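You operate a simulated robot arm through the tools that you are given. There is no shell and no other tool.

Carry out the task below with a simulated two-armed robot. There is one attempt and no reset: what you move stays moved.

TASK
Change the grey cap on the bench port for the purple one and seal the joint.
Fine: the grey cap goes in the cream tray; clamp shut, its thumbscrew tight; the gaskets stay. Set down upright: what you pick out.

Only the result counts: the job must be done as asked and must still hold three seconds after the hand-in. Knocking over, shifting, dropping, spilling or breaking anything else fails it. Lids that push on must go on centred and level and be pressed home; caps that screw on are set level and turned clockwise until they are tight.

THE ROBOT
Two 6-joint arms with two-finger parallel grippers on one trunk that stands fixed in place. Base frame: the origin is at the foot of the trunk, x ahead of it, y to its left, z up; the work surface is at about z = 0.88. Lengths are in m, angles in degrees, forces in N, time in s.
The left shoulder is at [-0.07, 0.177, 0.845], the right one opposite. With the tool pointing down near the work surface each hand reaches from about 0.1 to 0.72 m from the base axis, measured 20 degrees to its own side. Payload 1.57 kg a hand.
The tool frame of a hand sits at the grasp point between the pads (the TCP): z along the fingers, y along the line on which they close. The tips reach 0.03 m beyond it. Largest opening 0.08 m; finger width 0.017, thickness 0.012; the body of the gripper, 0.04 by 0.082 m, starts 0.08 m behind the TCP.
Orientation is told as [roll, pitch, yaw] about the base's x, y, z axes, in that order, counted from this pose: with the fingers straight down and closing along the base's y, the tool's x points along the base's -x, its y along +y and its z along -z.

THE INTERFACE
- The arms move only by the tool nudge_tool. It takes "left_steps", "right_steps" or both (then of equal length, played together; a hand with none holds still); each is a list of rows, each an object of numbers (a shift or turn left out is 0, a gripper value left out holds the last): "wx", "wy", "wz": the turn, a rotation vector about the base's x, y, z in degrees; "dx", "dy", "dz": the shift along the base's x, y, z in cm; "gripper": the finger opening in cm, from 0 to 8. In form: [{"wx": .., "wy": .., "wz": .., "dx": .., "dy": .., "dz": .., "gripper": ..}, ...]. A call has 1 to 20 rows; each row is the pose to reach, as a shift and turn from the pose commanded when the call began. Each row takes 0.2 s and may step no farther than 0.05 m and 8.6 degrees from the row before; otherwise, or with a gripper value out of range, the whole call is refused. Where a pose cannot be reached the arm comes as near as it can. A force on the tool above 90 N (or 10 N above the force at the start of the call, whichever is more), or a blocked arm, ends the call early, and 0.2 s more pass. The fingers move at their own pace (about 0.072 m/s each) and stop on an object; they squeeze with about 25 N. The grip force told is the motor's: it shows also when the fingers shut on nothing. Time passes only in rows, and 0.2 s behind the last, so rows that repeat a pose let the fingers close. The reply holds the time, the measured pose of the TCP, the force on the tool along the base axes, the opening and the grip force, in the units named above and with some noise, with the torque about the TCP (base axes, N m) and any sound that the robot's microphone picked up, and new pictures: "show" is both (left out), scene, wrist or none (wrist: the cameras of the hands that moved).
- Cameras (640 x 400 px; columns grow to the right, rows downward): "scene" is now at [0.0437, -0.0012, 1.5817]; the picture's right is [-0.01, -1.00, 0.00], its down [-0.64, 0.00, -0.77] and it looks along [0.77, -0.00, -0.64] (base axes); focal length 317 px, centre (320, 200). "left" rides on the left gripper at [0.072, 0.007, -0.122] in its tool frame; the picture's right is [-0.09, 1.00, 0.00], its down [-0.84, -0.08, -0.54] and it looks along [-0.54, -0.05, 0.84] (tool axes); focal length 238 px, centre (320, 200). "right" rides on the right gripper at [0.072, -0.007, -0.122] in its tool frame; the picture's right is [0.09, 1.00, 0.00], its down [-0.84, 0.08, -0.54] and it looks along [-0.54, 0.05, 0.84] (tool axes); focal length 238 px, centre (320, 200).
- move_column(by): moves the trunk up (or, below 0, down) by that many m; the arms and the scene camera ride with it, the base frame stays. It gives what a move gives, with no picture.
- aim_head(pan, tilt): turns the head with the scene camera to pan (to the left, within 143 degrees either way) and tilt (down, from -29 to 69), counted from straight ahead of the robot (the tilt from the chest, where the trunk bows). It gives what a move gives, and a new picture of the scene camera.
- measure_at(camera, pixels): for up to 12 pixels [column, row] of the newest picture of that camera ("zoom" is the newest enlarged one), the place [x, y, z] in the base frame of the surface seen there, good to about 0.002 m. It takes no simulated time.
- zoom(camera, box): a new picture of the part [left, top, right, bottom] of that camera's present view, enlarged. It takes no simulated time.
- sign_off(): hands the job in; it is judged then, once.

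Unless the task says otherwise, let go and move clear before handing in.

The tools are called after "Emit:" by a JSON object that holds its "fn" and its "kwargs". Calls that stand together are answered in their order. nudge_tool: Moves the arms, as the interface text tells. Its arguments: {"type":"object","properties":{"left_steps":{"type":"array"},"right_steps":{"type":"array"},"show":{"type":"string","enum":["both","scene","wrist","none"]}},"required":[]} The other tools are called the same way: move_column (by) moves the trunk up or down; aim_head (pan, tilt) turns the head that bears the scene camera; measure_at (camera, pixels) gives the place of the surface under pixels of a picture; zoom (camera, box) takes an enlarged picture of a part of a camera's view; sign_off () hands the job in.

At the start:

```text
t: 0.0
left_position: [0.335, 0.0998, 1.3381]
left_tcp_rot: [0.0, 0.0, 0.0]
left_force: [0.5, 0.9, -0.5]
left_torque: [-0.03, 0.01, 0.02]
left_finger_gap: 0.08
left_gripper_force: 0.1
right_position: [0.4612, -0.2792, 1.2686]
right_tcp_rot: [-0.1, 0.0, -0.1]
right_force: [0.2, 0.0, 0.9]
right_torque: [-0.03, 0.03, -0.01]
right_finger_gap: 0.0798
right_gripper_force: 0.0
trunk travel left (down, up): [-0.286, 0.041]
head pan, tilt (commanded): [-0.4, 39.7]
```

scene: 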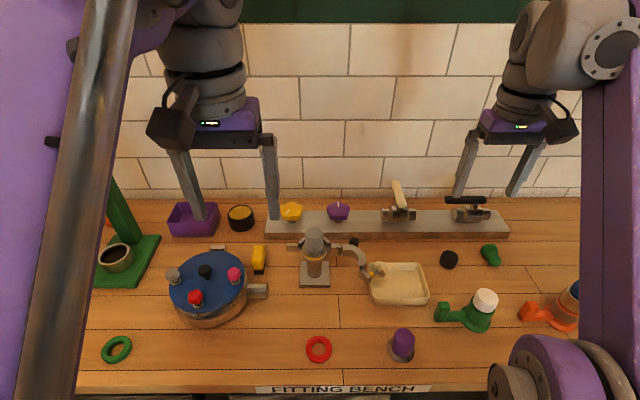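
right: 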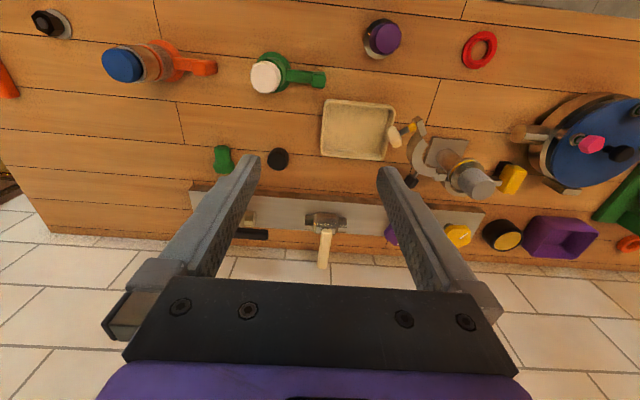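
left: 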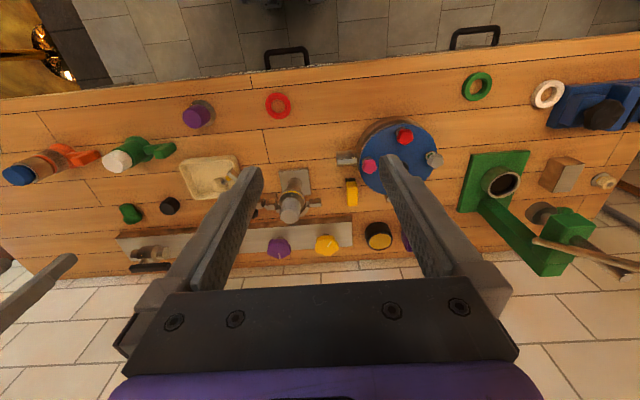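

The scene shows a bench port with a grey cap at about (314, 245), an open clamp around (360, 258), a cream tray at (400, 284), and purple items at (338, 211) and (403, 343). I'll zoom in on these before moving.

Emit:
{"fn": "zoom", "kwargs": {"camera": "scene", "box": [260, 190, 440, 310]}}

Emit:
{"fn": "zoom", "kwargs": {"camera": "scene", "box": [280, 290, 460, 400]}}

Emit:
{"fn": "zoom", "kwargs": {"camera": "left", "box": [160, 80, 360, 270]}}

Emit:
{"fn": "zoom", "kwargs": {"camera": "right", "box": [320, 0, 560, 260]}}

```text
3.33 times, centred on (350, 250) of scene
```

zoom: 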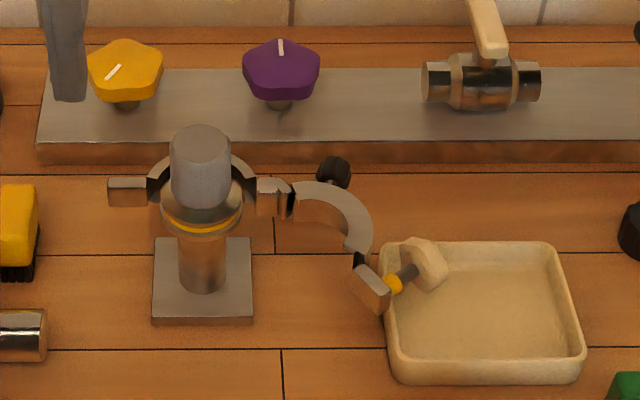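

```text
3.56 times, centred on (370, 345) of scene
```

zoom: 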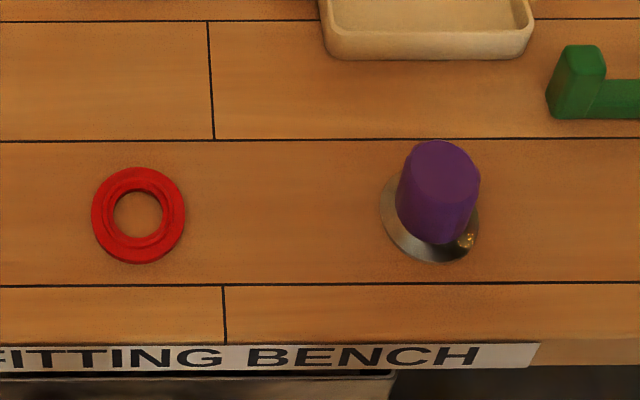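

```text
2.11 times, centred on (260, 175) of left
```

zoom: 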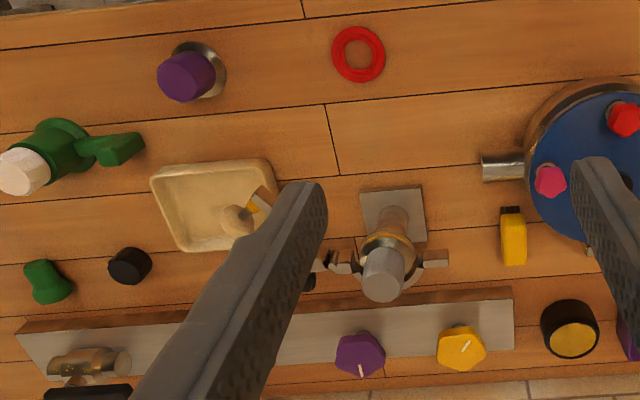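

```text
1.54 times, centred on (440, 130) of right
```

zoom: 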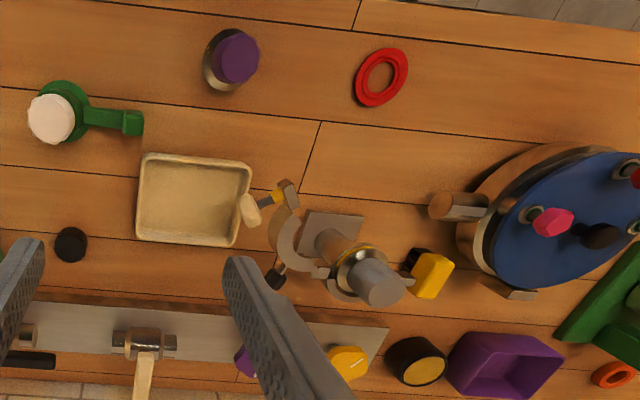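

The clamp's free half stands open to the right of the port (zoom 330,215), with a swing bolt and cream thumbscrew over the tray's corner. I'll measure the key places next.

Emit:
{"fn": "zoom", "kwargs": {"camera": "scene", "box": [285, 220, 375, 290]}}

Emit:
{"fn": "measure_at", "kwargs": {"camera": "scene", "pixels": [[314, 232], [314, 245], [314, 256], [314, 268], [302, 283], [327, 283], [404, 334], [403, 350], [390, 352], [338, 209], [400, 285], [318, 349]]}}

```text
5.71 times, centred on (330, 255) of scene
```

zoom: 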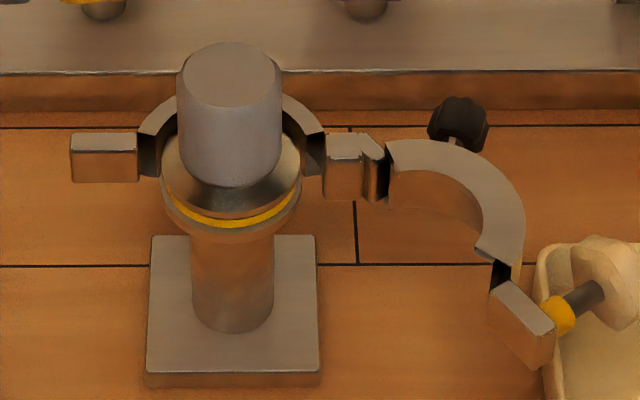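

```text
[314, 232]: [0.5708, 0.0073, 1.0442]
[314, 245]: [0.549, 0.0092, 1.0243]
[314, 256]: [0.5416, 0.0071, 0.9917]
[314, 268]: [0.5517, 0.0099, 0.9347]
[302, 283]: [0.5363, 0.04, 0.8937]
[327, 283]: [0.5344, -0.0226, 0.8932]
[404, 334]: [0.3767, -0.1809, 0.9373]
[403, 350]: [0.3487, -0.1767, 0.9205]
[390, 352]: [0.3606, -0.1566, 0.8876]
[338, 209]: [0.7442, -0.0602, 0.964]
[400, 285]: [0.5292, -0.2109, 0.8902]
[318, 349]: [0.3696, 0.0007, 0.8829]
```

Emit:
{"fn": "measure_at", "kwargs": {"camera": "zoom", "pixels": [[105, 142], [105, 170], [345, 145], [375, 155], [395, 150], [455, 150], [510, 215], [525, 310], [560, 315], [585, 295], [610, 270], [458, 120]]}}

Emit:
{"fn": "zoom", "kwargs": {"camera": "scene", "box": [330, 235, 390, 295]}}

Emit:
{"fn": "zoom", "kwargs": {"camera": "scene", "box": [380, 320, 430, 370]}}

Emit:
{"fn": "zoom", "kwargs": {"camera": "right", "box": [385, 100, 525, 215]}}

```text
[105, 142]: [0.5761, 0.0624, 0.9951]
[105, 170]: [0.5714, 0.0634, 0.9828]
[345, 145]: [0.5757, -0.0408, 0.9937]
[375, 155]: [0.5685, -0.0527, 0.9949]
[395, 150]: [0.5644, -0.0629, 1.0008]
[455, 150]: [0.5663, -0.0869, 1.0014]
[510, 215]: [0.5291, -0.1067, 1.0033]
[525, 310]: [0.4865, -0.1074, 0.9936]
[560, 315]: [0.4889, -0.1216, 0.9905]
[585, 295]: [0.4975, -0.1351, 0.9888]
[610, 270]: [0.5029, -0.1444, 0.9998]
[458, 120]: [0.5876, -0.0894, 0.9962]
```

```text
6.67 times, centred on (360, 265) of scene
```

zoom: 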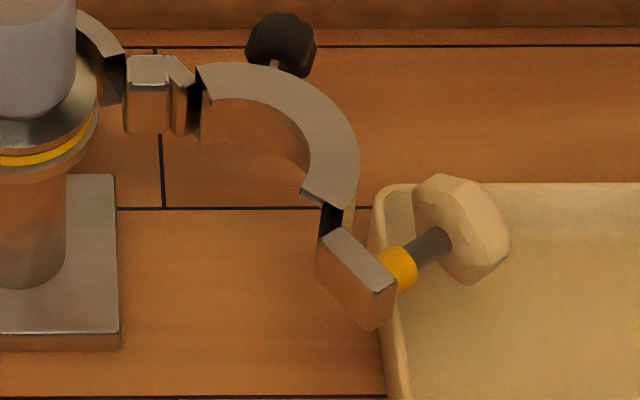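

```text
8.00 times, centred on (405, 345) of scene
```

zoom: 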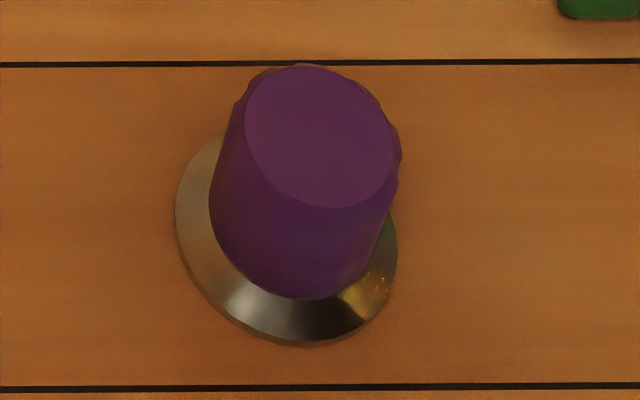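

```text
3.48 times, centred on (455, 158) of right
```

zoom: 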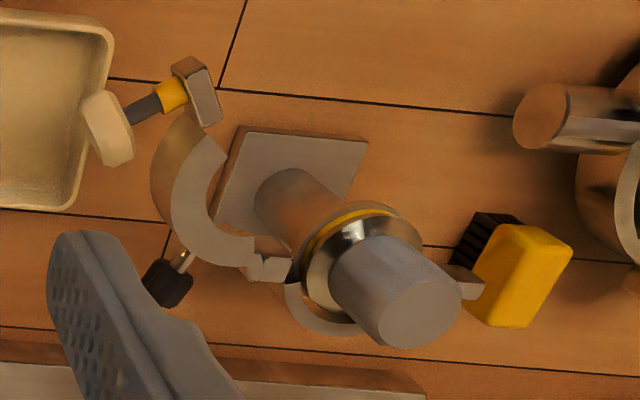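

The hinge is at about (0.569, -0.053), the left ear at (0.575, 0.063), and the port axis near (0.57, 0.007). I'll move the left hand aside and bring the right hand above the purple and port area for a closer look.

Emit:
{"fn": "nudge_tool", "kwargs": {"left_steps": [{"dy": 4}, {"dy": 8}, {"dy": 12}, {"dy": 15}, {"dy": 15}, {"dy": 15}, {"dy": 15}], "right_steps": [{"dx": 0.3, "dy": 4, "dz": -1}, {"dx": 0.6, "dy": 8, "dz": -2}, {"dx": 1, "dy": 12, "dz": -3}, {"dx": 1.5, "dy": 16, "dz": -4}, {"dx": 2, "dy": 20, "dz": -5}, {"dx": 2.5, "dy": 24, "dz": -6}, {"dx": 3, "dy": 27, "dz": -7}]}}

```text
t: 1.6
left_position: [0.3355, 0.2495, 1.3386]
left_tcp_rot: [0.0, 0.0, 0.0]
left_force: [0.3, 0.2, -0.6]
left_torque: [0.0, -0.01, 0.0]
left_finger_gap: 0.0801
left_gripper_force: 0.0
right_position: [0.4905, -0.0103, 1.2002]
right_tcp_rot: [0.0, 0.0, 0.0]
right_force: [-0.2, 0.0, -0.4]
right_torque: [0.02, 0.0, 0.01]
right_finger_gap: 0.0799
right_gripper_force: 0.1
trunk travel left (down, up): [-0.286, 0.041]
head pan, tilt (commanded): [-0.4, 39.7]
```

scene: 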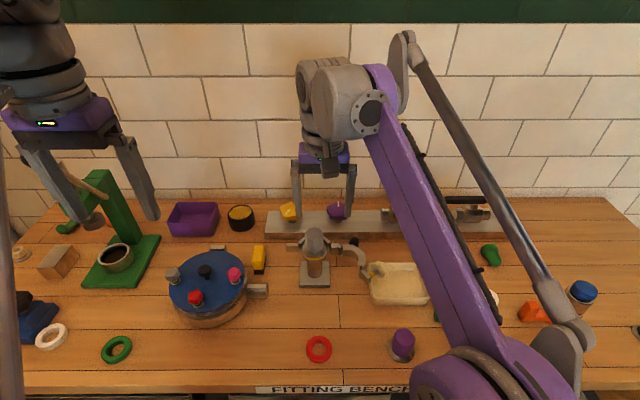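
right: 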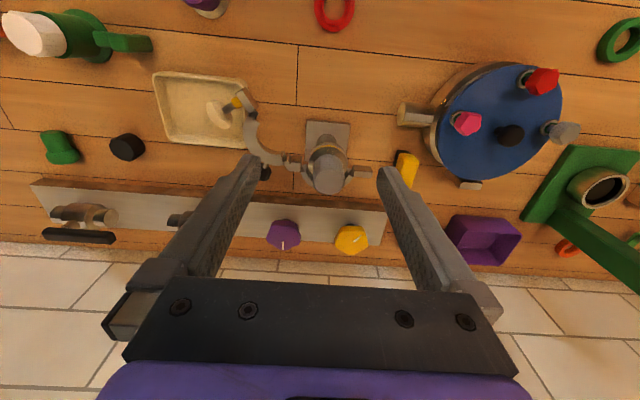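
left: 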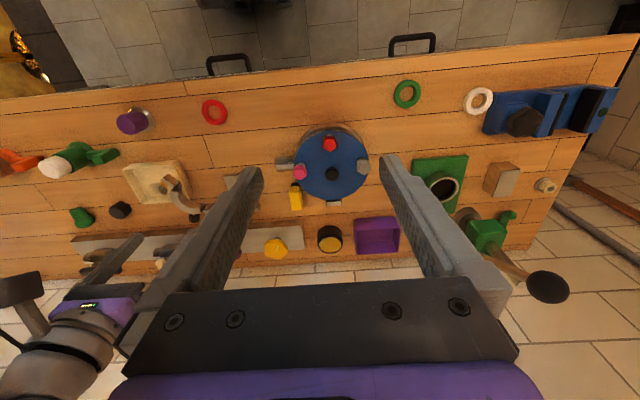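

The right wrist view shows the port at (328, 165) and the clamp's swing half at (260, 140). I'll zoom in on both there to see how the clamp is built.

Emit:
{"fn": "zoom", "kwargs": {"camera": "right", "box": [200, 70, 400, 210]}}

Emit:
{"fn": "zoom", "kwargs": {"camera": "right", "box": [195, 80, 305, 190]}}

```text
2.86 times, centred on (300, 140) of right
```

zoom: 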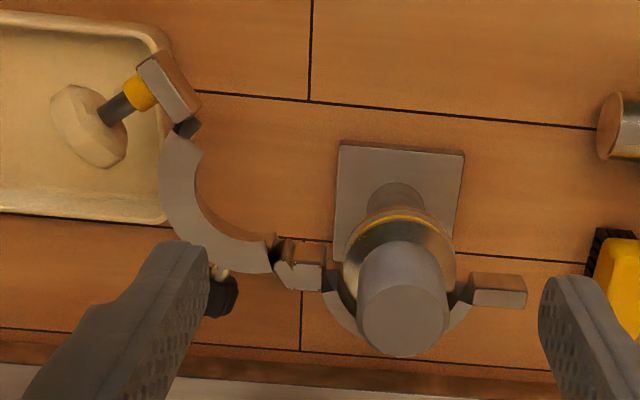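

```text
3.64 times, centred on (250, 135) of right
```

zoom: 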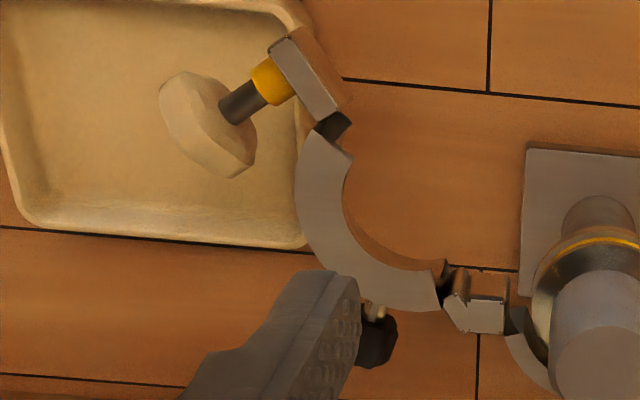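

Emit:
{"fn": "measure_at", "kwargs": {"camera": "right", "pixels": [[328, 180], [318, 180], [338, 180], [328, 188], [328, 172], [362, 171], [280, 165], [265, 128], [238, 108], [220, 118], [170, 85], [230, 142]]}}

Emit:
{"fn": "measure_at", "kwargs": {"camera": "scene", "pixels": [[314, 229], [304, 236], [324, 236], [372, 303], [429, 303], [375, 264], [421, 264], [400, 285], [403, 331], [394, 338], [412, 338], [403, 341]]}}

```text
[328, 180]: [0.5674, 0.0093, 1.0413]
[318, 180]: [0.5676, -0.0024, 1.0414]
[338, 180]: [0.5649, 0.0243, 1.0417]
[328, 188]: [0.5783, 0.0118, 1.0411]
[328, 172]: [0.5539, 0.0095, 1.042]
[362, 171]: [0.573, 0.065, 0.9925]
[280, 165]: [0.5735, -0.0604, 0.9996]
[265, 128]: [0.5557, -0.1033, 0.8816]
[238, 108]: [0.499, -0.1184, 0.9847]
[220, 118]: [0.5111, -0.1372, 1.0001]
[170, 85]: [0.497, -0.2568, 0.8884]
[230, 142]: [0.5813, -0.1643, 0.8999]
```

```text
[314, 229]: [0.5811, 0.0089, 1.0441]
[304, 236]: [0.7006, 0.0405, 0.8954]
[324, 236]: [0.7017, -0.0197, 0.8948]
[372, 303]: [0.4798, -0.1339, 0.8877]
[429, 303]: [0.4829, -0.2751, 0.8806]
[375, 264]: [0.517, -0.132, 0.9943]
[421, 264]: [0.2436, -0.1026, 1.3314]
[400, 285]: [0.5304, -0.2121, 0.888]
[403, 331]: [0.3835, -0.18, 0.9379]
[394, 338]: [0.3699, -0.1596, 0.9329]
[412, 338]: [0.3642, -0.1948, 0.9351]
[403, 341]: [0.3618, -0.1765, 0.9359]
```

The grey cap's top is at z≈1.042, with its axis near (0.565, 0.010). I'll move the right hand above it with the fingers along y and check the alignment.

Emit:
{"fn": "nudge_tool", "kwargs": {"right_steps": [{"dx": 2.5, "dy": 0.7, "dz": -3}, {"dx": 5, "dy": 1.4, "dz": -6}, {"dx": 7.4, "dy": 2.0, "dz": -9.5}, {"dx": 7.4, "dy": 2.0, "dz": -9.5}], "show": "wrist"}}

```text
t: 2.6
left_position: [0.3342, 0.2498, 1.3399]
left_tcp_rot: [0.1, -0.1, 0.1]
left_force: [-0.3, -0.2, 0.3]
left_torque: [0.0, -0.02, 0.02]
left_finger_gap: 0.0798
left_gripper_force: 0.0
right_position: [0.5631, 0.0102, 1.1022]
right_tcp_rot: [0.0, -0.1, 0.0]
right_force: [0.1, 0.4, -0.2]
right_torque: [0.02, -0.02, -0.01]
right_finger_gap: 0.0801
right_gripper_force: 0.0
trunk travel left (down, up): [-0.286, 0.041]
head pan, tilt (commanded): [-0.4, 39.7]
```

right: 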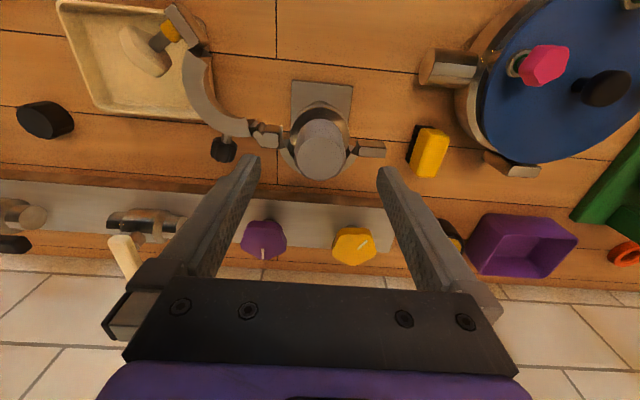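

Emit:
{"fn": "zoom", "kwargs": {"camera": "right", "box": [260, 70, 400, 200]}}

Emit:
{"fn": "measure_at", "kwargs": {"camera": "right", "pixels": [[320, 160], [298, 153], [345, 153], [320, 175], [320, 143], [322, 130], [370, 151], [268, 133], [296, 90], [350, 90], [285, 150], [356, 150]]}}

```text
3.08 times, centred on (330, 135) of right
```

zoom: 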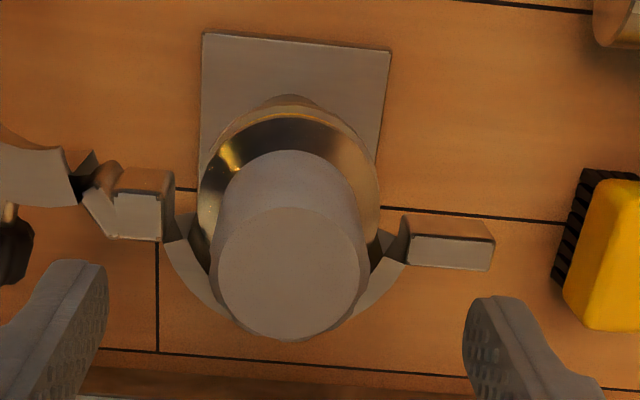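

```text
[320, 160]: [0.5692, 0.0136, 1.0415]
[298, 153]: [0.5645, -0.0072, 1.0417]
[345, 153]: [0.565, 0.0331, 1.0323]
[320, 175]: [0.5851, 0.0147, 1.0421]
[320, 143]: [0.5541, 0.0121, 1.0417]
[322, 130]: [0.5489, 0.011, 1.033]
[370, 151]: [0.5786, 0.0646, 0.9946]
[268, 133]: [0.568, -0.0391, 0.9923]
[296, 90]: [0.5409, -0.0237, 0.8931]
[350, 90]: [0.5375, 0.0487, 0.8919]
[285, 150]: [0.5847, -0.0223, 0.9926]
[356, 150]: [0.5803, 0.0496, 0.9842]
```

Emit:
{"fn": "nudge_tool", "kwargs": {"right_steps": [{"gripper": 6.5}, {"gripper": 6.5}], "show": "none"}}

Emit:
{"fn": "nudge_tool", "kwargs": {"right_steps": [{"gripper": 6.5}], "show": "wrist"}}

```text
t: 3.2
left_position: [0.3355, 0.2496, 1.3391]
left_tcp_rot: [0.0, -0.1, 0.0]
left_force: [0.9, 0.7, -0.2]
left_torque: [0.01, 0.0, 0.01]
left_finger_gap: 0.0801
left_gripper_force: 0.0
right_position: [0.5634, 0.0091, 1.1033]
right_tcp_rot: [0.1, 0.0, 0.0]
right_force: [0.2, -0.6, -0.3]
right_torque: [-0.02, 0.02, -0.01]
right_finger_gap: 0.0648
right_gripper_force: 0.1
trunk travel left (down, up): [-0.286, 0.041]
head pan, tilt (commanded): [-0.4, 39.7]
```

```text
t: 3.6
left_position: [0.3354, 0.249, 1.339]
left_tcp_rot: [-0.1, 0.0, 0.0]
left_force: [0.2, 0.7, 0.8]
left_torque: [-0.01, -0.01, 0.0]
left_finger_gap: 0.08
left_gripper_force: 0.0
right_position: [0.564, 0.0091, 1.1033]
right_tcp_rot: [0.0, 0.0, 0.0]
right_force: [-0.3, 0.8, 0.1]
right_torque: [-0.01, 0.02, -0.01]
right_finger_gap: 0.0651
right_gripper_force: 0.1
trunk travel left (down, up): [-0.286, 0.041]
head pan, tilt (commanded): [-0.4, 39.7]
```

right: 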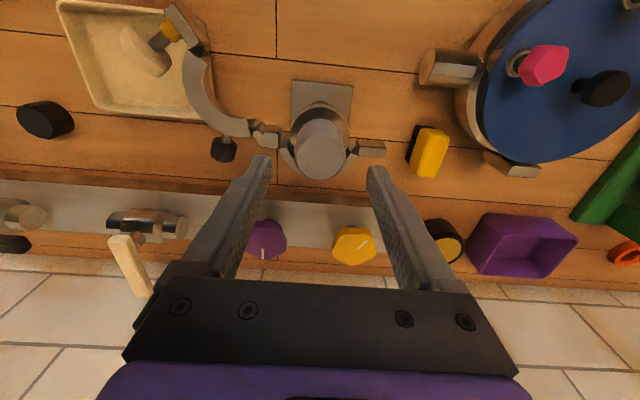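

The cap axis sits about 5 mm ahead of the TCP and within 1 mm sideways. I'll shift forward, descend to z≈1.032 and close on the grey handle.

Emit:
{"fn": "nudge_tool", "kwargs": {"right_steps": [{"dx": 0.5, "dy": 0.1, "dz": -2}, {"dx": 0.5, "dy": 0.1, "dz": -4}, {"dx": 0.5, "dy": 0.1, "dz": -6}, {"dx": 0.5, "dy": 0.1, "dz": -7.1}, {"dx": 0.5, "dy": 0.1, "dz": -7.1}], "show": "both"}}

```text
t: 4.8
left_position: [0.335, 0.2489, 1.3386]
left_tcp_rot: [0.0, 0.0, 0.0]
left_force: [-0.5, 0.2, -0.6]
left_torque: [0.0, 0.02, -0.02]
left_finger_gap: 0.0803
left_gripper_force: 0.1
right_position: [0.5697, 0.0104, 1.0326]
right_tcp_rot: [0.0, 0.0, 0.0]
right_force: [0.2, 0.0, -0.7]
right_torque: [0.0, -0.02, 0.0]
right_finger_gap: 0.0649
right_gripper_force: 0.0
trunk travel left (down, up): [-0.286, 0.041]
head pan, tilt (commanded): [-0.4, 39.7]
```

scene: 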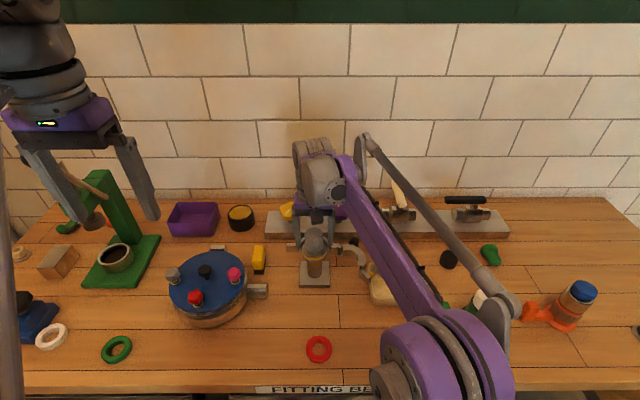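
right: 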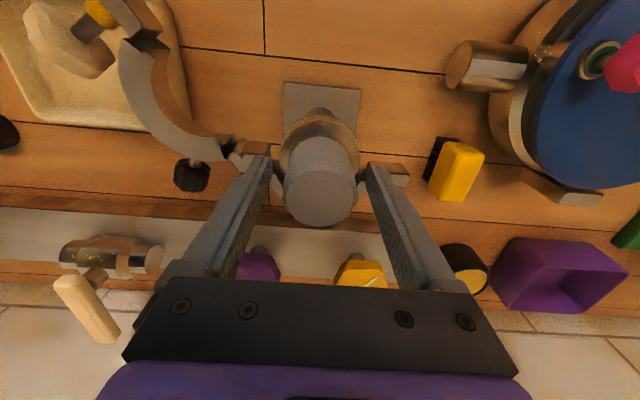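

The cap's top circle centre (~320, 198) matches the TCP projection (321, 200), so the alignment is good. I'll close the fingers.

Emit:
{"fn": "nudge_tool", "kwargs": {"right_steps": [{"gripper": 4.6}, {"gripper": 4.0}, {"gripper": 3.0}, {"gripper": 2.0}, {"gripper": 2.0}], "show": "wrist"}}

```text
t: 6.0
left_position: [0.3354, 0.2482, 1.3384]
left_tcp_rot: [0.0, 0.0, 0.0]
left_force: [-0.3, -0.6, -0.3]
left_torque: [0.01, 0.02, 0.02]
left_finger_gap: 0.08
left_gripper_force: 0.1
right_position: [0.5693, 0.0099, 1.0326]
right_tcp_rot: [0.1, 0.0, 0.0]
right_force: [-0.6, -0.7, -0.4]
right_torque: [0.0, 0.05, 0.0]
right_finger_gap: 0.0408
right_gripper_force: 25.1
trunk travel left (down, up): [-0.286, 0.041]
head pan, tilt (commanded): [-0.4, 39.7]
```

right: 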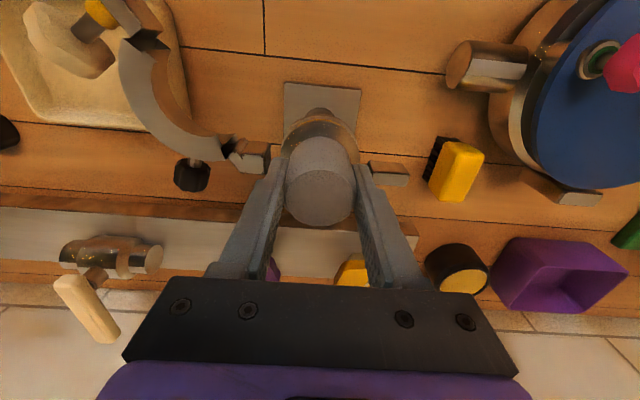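

The grip is firm (gap 0.041, 25 N, no side force). I'll lift slowly straight up and watch that the yellow gasket stays on the port.

Emit:
{"fn": "nudge_tool", "kwargs": {"right_steps": [{"dz": 0.3}, {"dz": 0.7}, {"dz": 1.2}, {"dz": 2}, {"dz": 3.5}, {"dz": 5.5}, {"dz": 8}, {"dz": 8}], "show": "both"}}

```text
t: 7.8
left_position: [0.3362, 0.2484, 1.3381]
left_tcp_rot: [0.0, -0.1, -0.1]
left_force: [0.0, -0.5, 0.2]
left_torque: [-0.02, 0.02, 0.02]
left_finger_gap: 0.08
left_gripper_force: 0.0
right_position: [0.571, 0.0105, 1.1129]
right_tcp_rot: [0.0, 0.1, -0.1]
right_force: [-0.1, -0.2, -2.6]
right_torque: [-0.02, 0.0, 0.0]
right_finger_gap: 0.041
right_gripper_force: 25.2
trunk travel left (down, up): [-0.286, 0.041]
head pan, tilt (commanded): [-0.4, 39.7]
```

scene: 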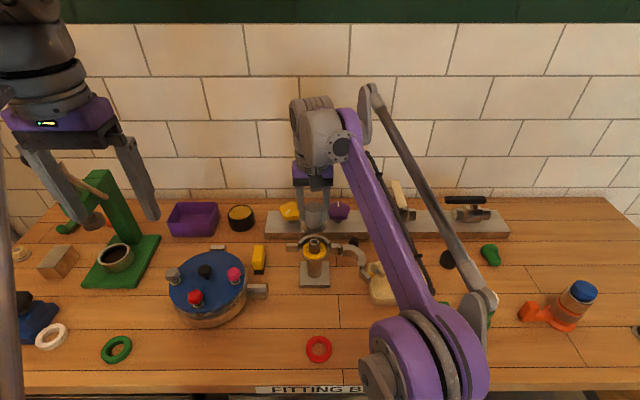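
right: 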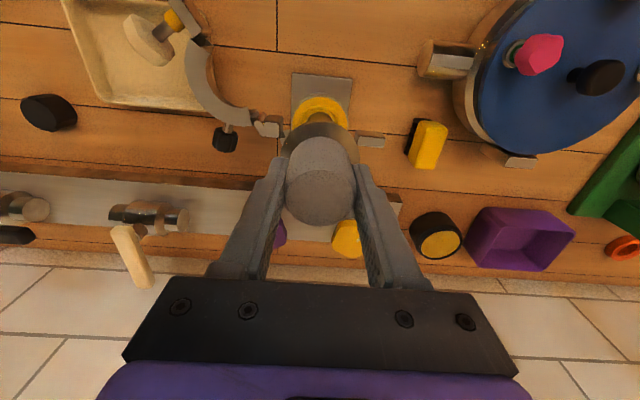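

Emit:
{"fn": "zoom", "kwargs": {"camera": "scene", "box": [270, 170, 360, 290]}}

Emit:
{"fn": "zoom", "kwargs": {"camera": "right", "box": [270, 70, 370, 180]}}

```text
3.33 times, centred on (315, 230) of scene
```

zoom: 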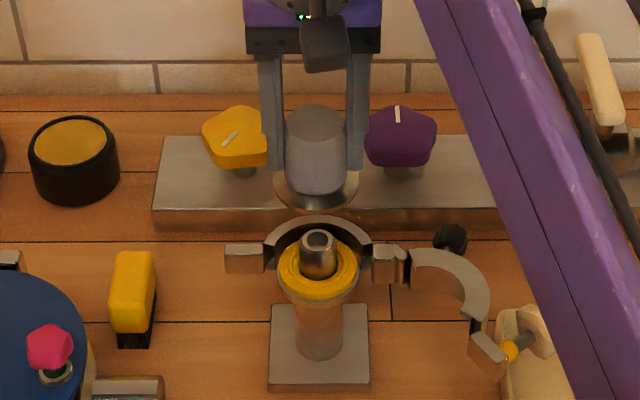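

```text
3.64 times, centred on (320, 125) of right
```

zoom: 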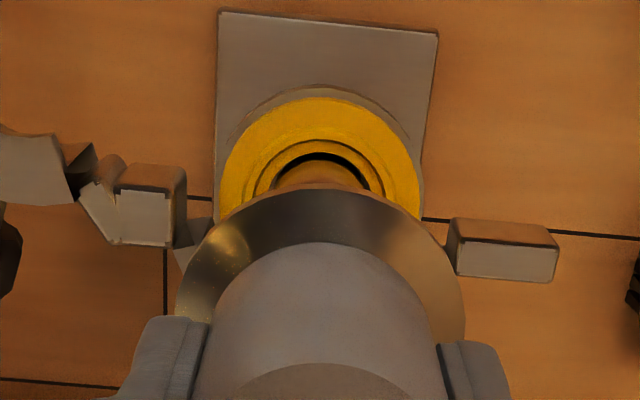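

The gasket stays on the port and the grey cap is free in the hand. I'll carry it over to the right part of the tray, clear of the thumbscrew, and check from above.

Emit:
{"fn": "nudge_tool", "kwargs": {"right_steps": [{"dz": 2.5}, {"dz": 3, "dy": -3.5}, {"dx": -1, "dy": -7.5, "dz": 3}, {"dx": -2, "dy": -11.5, "dz": 3}, {"dx": -3, "dy": -15.5, "dz": 3}, {"dx": -3.5, "dy": -19.5, "dz": 3}, {"dx": -3.5, "dy": -23.5, "dz": 3}, {"dx": -3.5, "dy": -23.5, "dz": 3}], "show": "both"}}

```text
t: 9.6
left_position: [0.3354, 0.2501, 1.3387]
left_tcp_rot: [0.0, 0.0, 0.0]
left_force: [-0.1, -0.8, -0.3]
left_torque: [-0.02, -0.02, 0.01]
left_finger_gap: 0.0799
left_gripper_force: 0.0
right_position: [0.5353, -0.2228, 1.143]
right_tcp_rot: [0.1, 0.0, 0.0]
right_force: [0.0, 0.3, -1.6]
right_torque: [-0.02, 0.0, -0.05]
right_finger_gap: 0.0406
right_gripper_force: 24.7
trunk travel left (down, up): [-0.286, 0.041]
head pan, tilt (commanded): [-0.4, 39.7]
```

scene: 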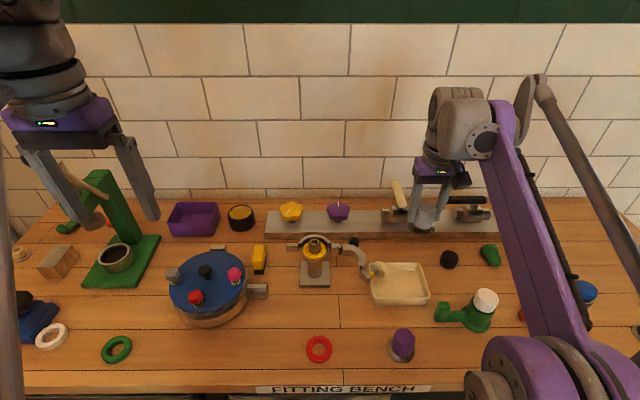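
right: 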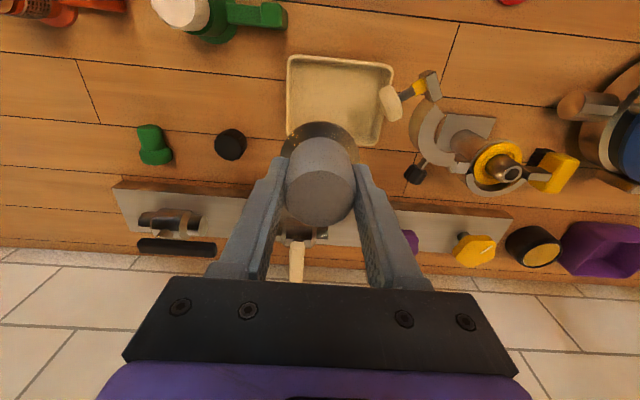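

Emit:
{"fn": "zoom", "kwargs": {"camera": "scene", "box": [285, 220, 375, 290]}}

Emit:
{"fn": "measure_at", "kwargs": {"camera": "zoom", "pixels": [[230, 120], [185, 165], [280, 165], [235, 205], [210, 150], [235, 240], [240, 160], [105, 145], [450, 150], [525, 320], [345, 145], [375, 160]]}}

Emit:
{"fn": "zoom", "kwargs": {"camera": "right", "box": [370, 60, 570, 220]}}

Emit:
{"fn": "measure_at", "kwargs": {"camera": "right", "pixels": [[292, 60], [390, 72], [340, 60], [340, 100], [300, 120], [375, 110], [372, 140], [390, 100], [320, 150], [320, 135], [290, 100], [362, 80]]}}

```text
5.71 times, centred on (330, 255) of scene
```

zoom: 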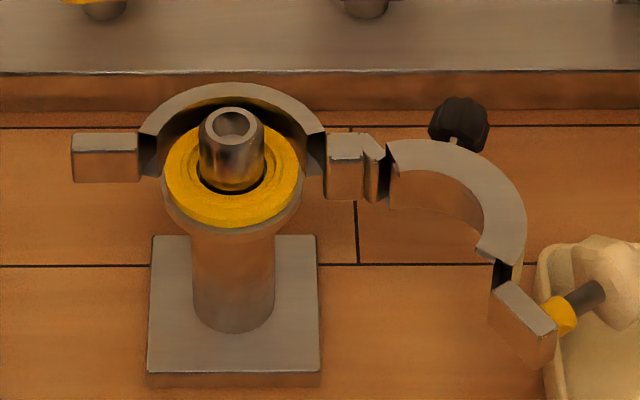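

```text
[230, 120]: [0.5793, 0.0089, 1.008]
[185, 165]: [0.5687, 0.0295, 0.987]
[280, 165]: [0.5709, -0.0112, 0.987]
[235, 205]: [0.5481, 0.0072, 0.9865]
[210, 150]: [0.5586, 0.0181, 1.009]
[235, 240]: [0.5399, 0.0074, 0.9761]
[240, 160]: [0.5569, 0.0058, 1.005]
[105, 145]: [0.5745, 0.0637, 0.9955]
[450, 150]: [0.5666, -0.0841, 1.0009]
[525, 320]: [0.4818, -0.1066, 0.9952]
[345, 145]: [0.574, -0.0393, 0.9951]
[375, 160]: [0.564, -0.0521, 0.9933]
```

```text
2.50 times, centred on (470, 140) of right
```

zoom: 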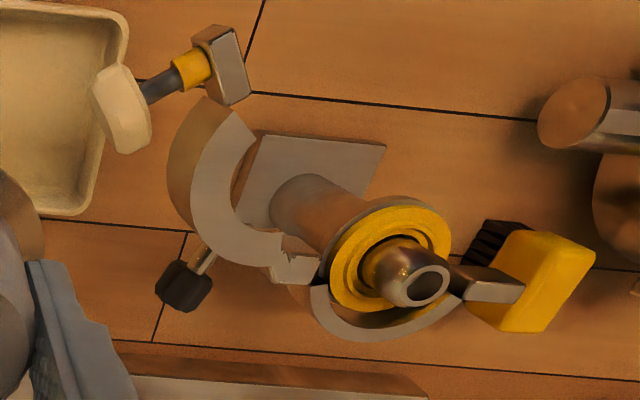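

```text
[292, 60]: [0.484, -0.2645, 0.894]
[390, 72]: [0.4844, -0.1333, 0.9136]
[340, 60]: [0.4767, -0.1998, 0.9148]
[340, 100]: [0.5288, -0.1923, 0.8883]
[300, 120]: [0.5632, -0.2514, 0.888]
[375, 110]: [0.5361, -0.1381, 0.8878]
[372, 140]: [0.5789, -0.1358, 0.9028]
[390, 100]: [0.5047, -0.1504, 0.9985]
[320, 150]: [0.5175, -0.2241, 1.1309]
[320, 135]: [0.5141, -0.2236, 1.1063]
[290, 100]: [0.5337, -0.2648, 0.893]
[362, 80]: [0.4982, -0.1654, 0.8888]
```

The gasket top is at z≈0.987, so the cap's base is about 4.6 cm below the TCP. The tray floor is at z≈0.888, so I'll lower the cap to just above it.

Emit:
{"fn": "nudge_tool", "kwargs": {"right_steps": [{"dz": -4}, {"dz": -8}, {"dz": -12}, {"dz": -16}, {"dz": -18.5}, {"dz": -20}, {"dz": -20}], "show": "both"}}

```text
t: 11.2
left_position: [0.335, 0.2487, 1.3386]
left_tcp_rot: [0.1, 0.0, 0.0]
left_force: [0.0, -0.1, 0.7]
left_torque: [0.01, 0.03, 0.02]
left_finger_gap: 0.0802
left_gripper_force: 0.1
right_position: [0.5372, -0.2253, 0.9429]
right_tcp_rot: [0.1, 0.0, 0.0]
right_force: [-0.9, 0.3, -1.0]
right_torque: [0.02, -0.01, -0.04]
right_finger_gap: 0.041
right_gripper_force: 24.7
trunk travel left (down, up): [-0.286, 0.041]
head pan, tilt (commanded): [-0.4, 39.7]
```

scene: 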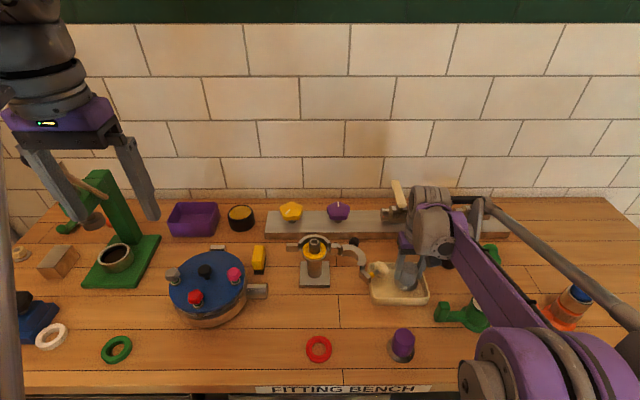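
right: 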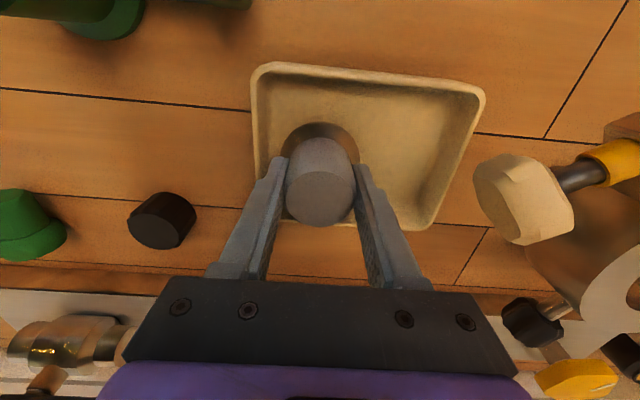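

The cap base is rather near the tray's outer wall (image left, col ~268). I'll shift 1 cm toward the middle, lower to contact, and check the force.

Emit:
{"fn": "nudge_tool", "kwargs": {"right_steps": [{"dy": 0.5}, {"dy": 1.0}, {"dy": 1.0, "dz": -0.4}, {"dy": 1.0, "dz": -0.7}, {"dy": 1.0, "dz": -0.85}, {"dy": 1.0, "dz": -0.95}, {"dy": 1.0, "dz": -0.95}], "show": "wrist"}}

```text
t: 12.8
left_position: [0.3357, 0.2495, 1.3395]
left_tcp_rot: [0.0, -0.1, -0.1]
left_force: [0.0, -0.5, -0.1]
left_torque: [-0.03, 0.03, -0.01]
left_finger_gap: 0.0801
left_gripper_force: 0.0
right_position: [0.5355, -0.2142, 0.9357]
right_tcp_rot: [0.0, -0.1, 0.0]
right_force: [5.1, -2.2, 14.2]
right_torque: [0.04, -0.03, -0.02]
right_finger_gap: 0.0405
right_gripper_force: 24.9
trunk travel left (down, up): [-0.286, 0.041]
head pan, tilt (commanded): [-0.4, 39.7]
```

right: 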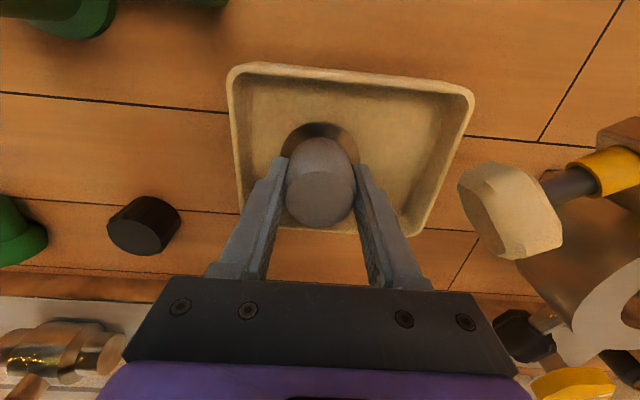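

Contact shows 14 N upward, so the cap is seated on the tray floor. I'll ease up 1 mm, then open and rise straight up.

Emit:
{"fn": "nudge_tool", "kwargs": {"right_steps": [{"dz": 0.1}, {"dz": 0.1}, {"dz": 0.1, "gripper": 4.4}, {"dz": 0.1, "gripper": 5.2}, {"dz": 0.1, "gripper": 6.0}, {"dz": 0.1, "gripper": 6.0}], "show": "wrist"}}

Emit:
{"fn": "nudge_tool", "kwargs": {"right_steps": [{"dz": 2}, {"dz": 5}, {"dz": 9}, {"dz": 13}, {"dz": 17}, {"dz": 20}, {"dz": 20}], "show": "both"}}

```text
t: 14.2
left_position: [0.3352, 0.2491, 1.3388]
left_tcp_rot: [-0.1, 0.0, -0.1]
left_force: [0.3, -0.1, 0.3]
left_torque: [-0.03, 0.01, 0.01]
left_finger_gap: 0.08
left_gripper_force: 0.0
right_position: [0.5348, -0.2137, 0.9345]
right_tcp_rot: [0.0, 0.0, 0.0]
right_force: [0.3, -0.2, -0.2]
right_torque: [0.02, 0.0, -0.03]
right_finger_gap: 0.06
right_gripper_force: 0.2
trunk travel left (down, up): [-0.286, 0.041]
head pan, tilt (commanded): [-0.4, 39.7]
```

right: 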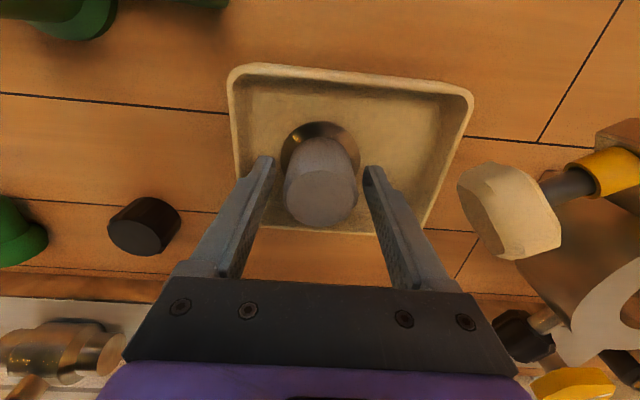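

```text
t: 15.8
left_position: [0.3353, 0.2481, 1.338]
left_tcp_rot: [0.0, 0.0, 0.0]
left_force: [0.0, 1.3, 0.0]
left_torque: [-0.04, 0.0, -0.01]
left_finger_gap: 0.08
left_gripper_force: 0.0
right_position: [0.5352, -0.2128, 1.1357]
right_tcp_rot: [0.0, 0.0, 0.0]
right_force: [-0.3, 1.0, 0.5]
right_torque: [0.0, 0.03, 0.01]
right_finger_gap: 0.06
right_gripper_force: 0.1
trunk travel left (down, up): [-0.286, 0.041]
head pan, tilt (commanded): [-0.4, 39.7]
```

scene: 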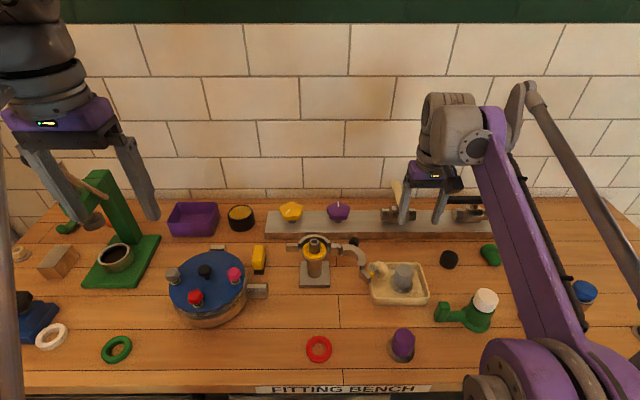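
right: 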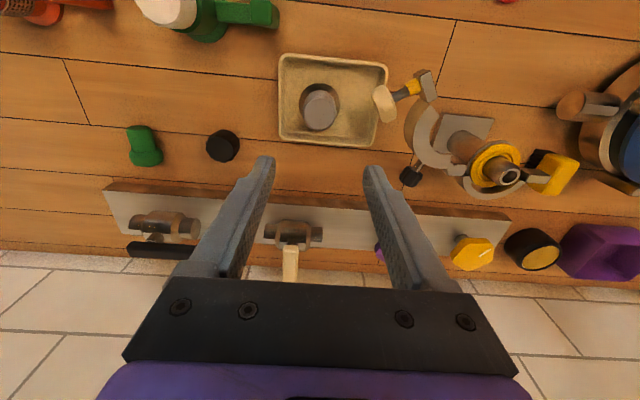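

The grey cap stands upright in the tray at (402, 277). Next I'll move the right hand above the purple cap at about (0.365, -0.177).

Emit:
{"fn": "nudge_tool", "kwargs": {"right_steps": [{"dx": -4, "dy": 0.9, "dz": -1}, {"dx": -8, "dy": 1.8, "dz": -2}, {"dx": -12, "dy": 2.7, "dz": -4}, {"dx": -16, "dy": 3.6, "dz": -6}, {"dx": -17, "dy": 3.6, "dz": -9}, {"dx": -17, "dy": 3.6, "dz": -9}], "show": "both"}}

```text
t: 17.2
left_position: [0.3346, 0.2484, 1.3391]
left_tcp_rot: [0.0, 0.1, 0.0]
left_force: [-1.1, 0.9, -0.5]
left_torque: [-0.02, -0.03, 0.0]
left_finger_gap: 0.0797
left_gripper_force: 0.0
right_position: [0.3641, -0.178, 1.0456]
right_tcp_rot: [0.0, -0.2, 0.0]
right_force: [-0.7, 0.0, -0.6]
right_torque: [0.01, -0.02, -0.01]
right_finger_gap: 0.0601
right_gripper_force: 0.1
trunk travel left (down, up): [-0.286, 0.041]
head pan, tilt (commanded): [-0.4, 39.7]
```

scene: 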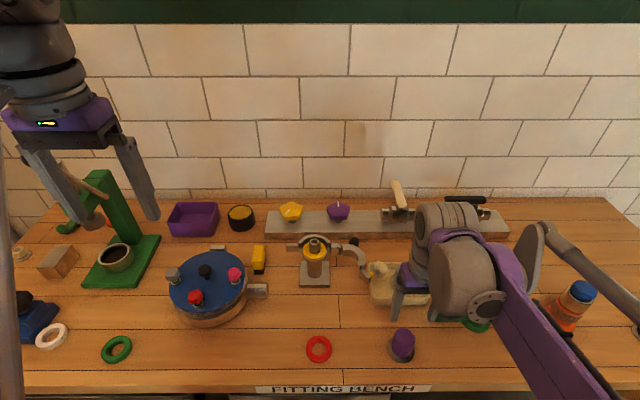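
right: 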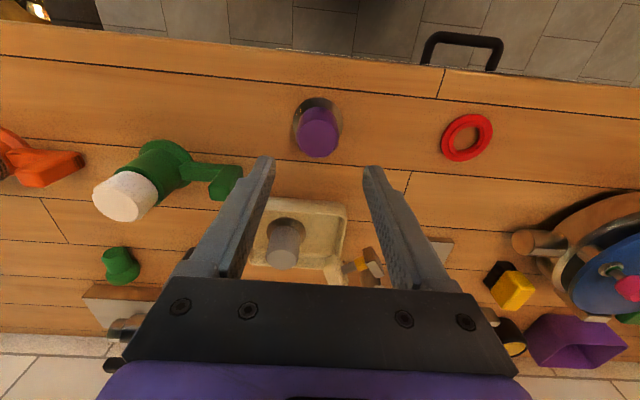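

Emit:
{"fn": "zoom", "kwargs": {"camera": "right", "box": [270, 80, 370, 170]}}

Emit:
{"fn": "measure_at", "kwargs": {"camera": "right", "pixels": [[318, 133], [318, 150], [305, 133], [332, 133], [318, 120], [298, 128], [318, 100]]}}

```text
4.44 times, centred on (320, 125) of right
```

zoom: 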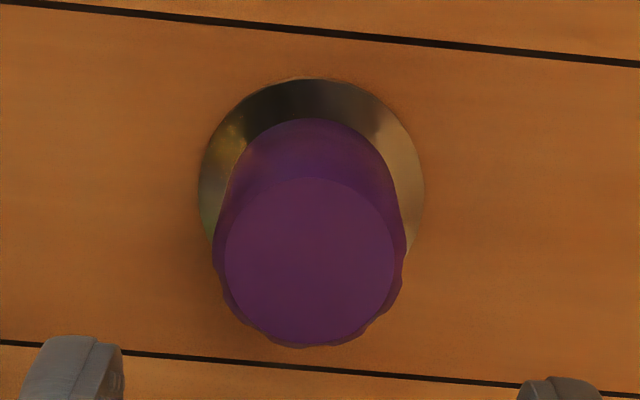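

```text
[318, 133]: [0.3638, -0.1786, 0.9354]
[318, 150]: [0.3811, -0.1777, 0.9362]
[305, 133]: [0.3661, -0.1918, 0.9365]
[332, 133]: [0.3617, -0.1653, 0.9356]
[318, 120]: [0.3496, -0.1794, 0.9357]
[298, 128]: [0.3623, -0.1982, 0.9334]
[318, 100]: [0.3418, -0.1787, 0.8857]
```

Projection puts the purple cap's axis at about (0.368, -0.180), with its top at z 0.936. I'll align and descend to a TCP height of 0.926.

Emit:
{"fn": "nudge_tool", "kwargs": {"right_steps": [{"dx": 0.4, "dy": -0.2, "dz": -1}, {"dx": 0.4, "dy": -0.2, "dz": -4}, {"dx": 0.4, "dy": -0.2, "dz": -7}, {"dx": 0.4, "dy": -0.2, "dz": -10}, {"dx": 0.4, "dy": -0.2, "dz": -12}, {"dx": 0.4, "dy": -0.2, "dz": -12}], "show": "both"}}

```text
t: 18.6
left_position: [0.3346, 0.2482, 1.3386]
left_tcp_rot: [-0.1, 0.0, 0.0]
left_force: [0.5, -0.3, 0.1]
left_torque: [0.0, 0.02, 0.02]
left_finger_gap: 0.0798
left_gripper_force: 0.1
right_position: [0.3685, -0.1811, 0.925]
right_tcp_rot: [0.0, -0.1, 0.0]
right_force: [-0.5, 0.1, -0.3]
right_torque: [-0.01, -0.03, 0.0]
right_finger_gap: 0.0599
right_gripper_force: 0.0
trunk travel left (down, up): [-0.286, 0.041]
head pan, tilt (commanded): [-0.4, 39.7]
```

scene: 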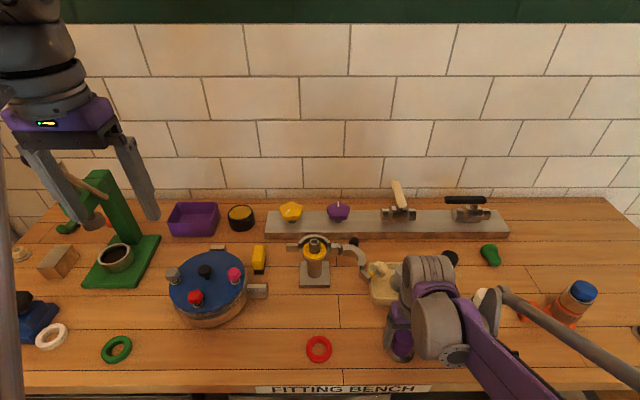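
right: 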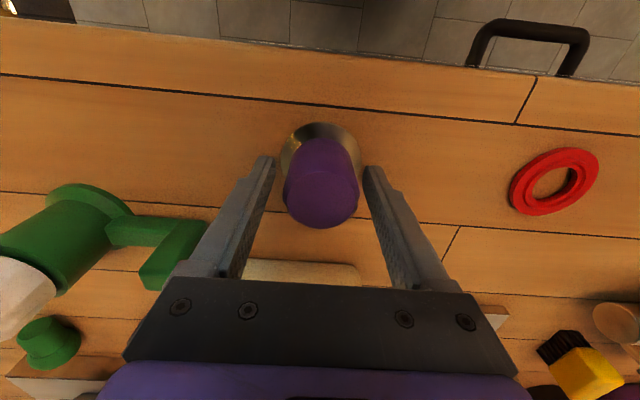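

The purple top circle is centred at ~(321, 200), which matches the TCP. I'll close on it.

Emit:
{"fn": "nudge_tool", "kwargs": {"right_steps": [{"gripper": 4.6}, {"gripper": 4.0}, {"gripper": 3.0}, {"gripper": 2.0}, {"gripper": 2.0}], "show": "wrist"}}

```text
t: 19.8
left_position: [0.3352, 0.2487, 1.3392]
left_tcp_rot: [0.0, 0.0, 0.0]
left_force: [-0.5, 0.1, -0.3]
left_torque: [0.01, 0.0, 0.03]
left_finger_gap: 0.0801
left_gripper_force: 0.0
right_position: [0.3695, -0.182, 0.9259]
right_tcp_rot: [0.0, 0.0, 0.0]
right_force: [0.5, -0.3, 0.0]
right_torque: [-0.01, -0.01, 0.01]
right_finger_gap: 0.0407
right_gripper_force: 25.0
trunk travel left (down, up): [-0.286, 0.041]
head pan, tilt (commanded): [-0.4, 39.7]
```

right: 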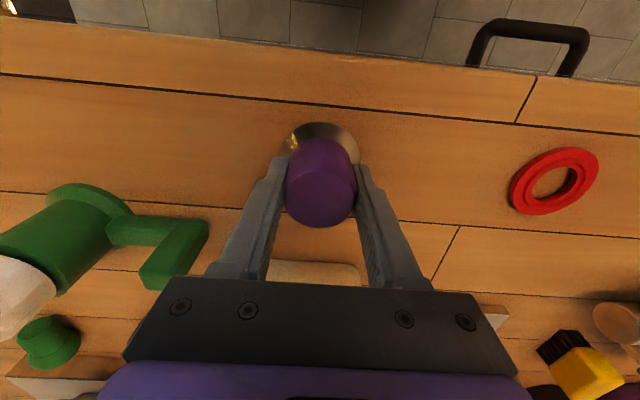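

Firm grip (gap 0.041, 25 N). I'll lift straight up.

Emit:
{"fn": "nudge_tool", "kwargs": {"right_steps": [{"dz": 0.5}, {"dz": 2}, {"dz": 5}, {"dz": 9}, {"dz": 13}, {"dz": 17}, {"dz": 21}, {"dz": 21}], "show": "both"}}

```text
t: 21.6
left_position: [0.3347, 0.2494, 1.3392]
left_tcp_rot: [0.1, 0.0, 0.0]
left_force: [-0.8, 0.1, 0.0]
left_torque: [0.04, 0.01, 0.02]
left_finger_gap: 0.0798
left_gripper_force: 0.2
right_position: [0.3681, -0.1788, 1.1363]
right_tcp_rot: [0.0, -0.1, 0.0]
right_force: [0.3, -0.2, -1.7]
right_torque: [0.0, -0.03, -0.03]
right_finger_gap: 0.0408
right_gripper_force: 25.4
trunk travel left (down, up): [-0.286, 0.041]
head pan, tilt (commanded): [-0.4, 39.7]
```

scene: 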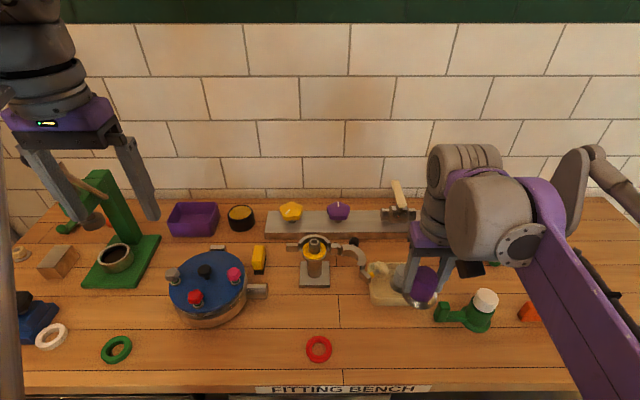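
right: 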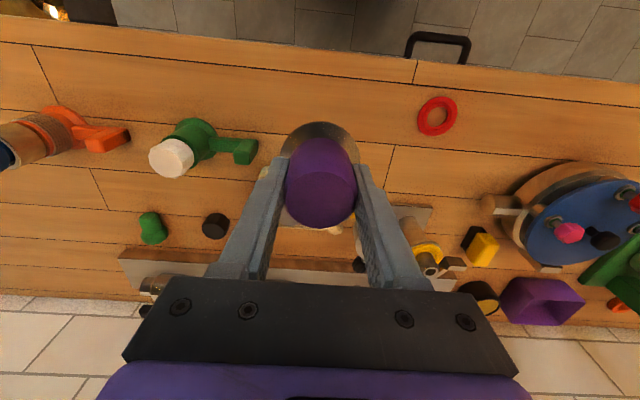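

The purple cap is held with its flange visible and nothing hanging on it. I'll carry it to the recorded port position, staying high above the spigot.

Emit:
{"fn": "nudge_tool", "kwargs": {"right_steps": [{"dx": 3, "dy": 2.8}, {"dx": 6, "dy": 5.7}, {"dx": 9, "dy": 8.6}, {"dx": 12, "dy": 11.4}, {"dx": 15, "dy": 14.3}, {"dx": 18, "dy": 17.1}, {"dx": 20.1, "dy": 19.1}, {"dx": 20.1, "dy": 19.1, "dz": -1}, {"dx": 20.1, "dy": 19.1, "dz": -1}], "show": "both"}}

```text
t: 23.6
left_position: [0.3353, 0.249, 1.3387]
left_tcp_rot: [0.1, 0.0, 0.0]
left_force: [0.7, -0.3, -0.8]
left_torque: [0.04, 0.0, 0.0]
left_finger_gap: 0.08
left_gripper_force: 0.0
right_position: [0.5703, 0.0115, 1.1263]
right_tcp_rot: [-0.1, 0.0, 0.0]
right_force: [0.3, -0.5, -1.6]
right_torque: [0.01, 0.01, 0.01]
right_finger_gap: 0.0409
right_gripper_force: 25.1
trunk travel left (down, up): [-0.286, 0.041]
head pan, tilt (commanded): [-0.4, 39.7]
```

scene: 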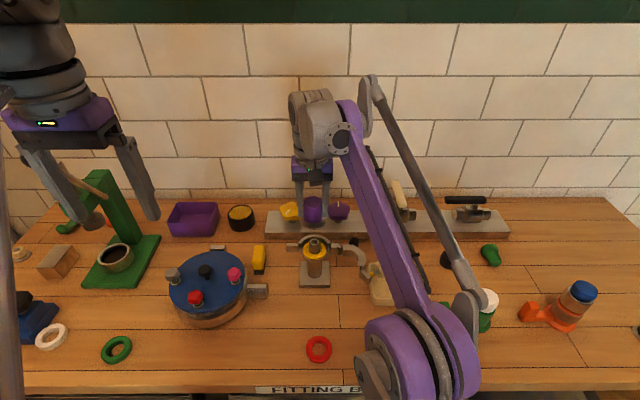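
right: 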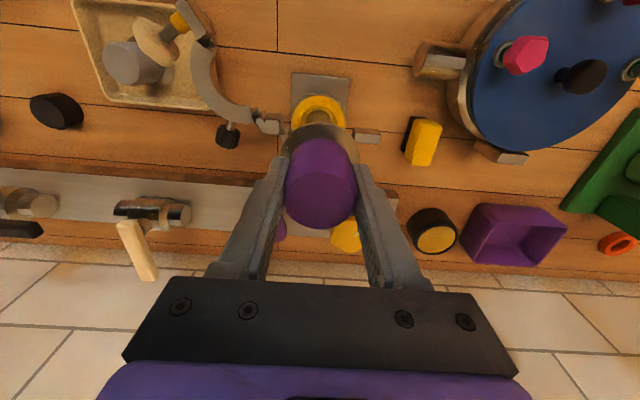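

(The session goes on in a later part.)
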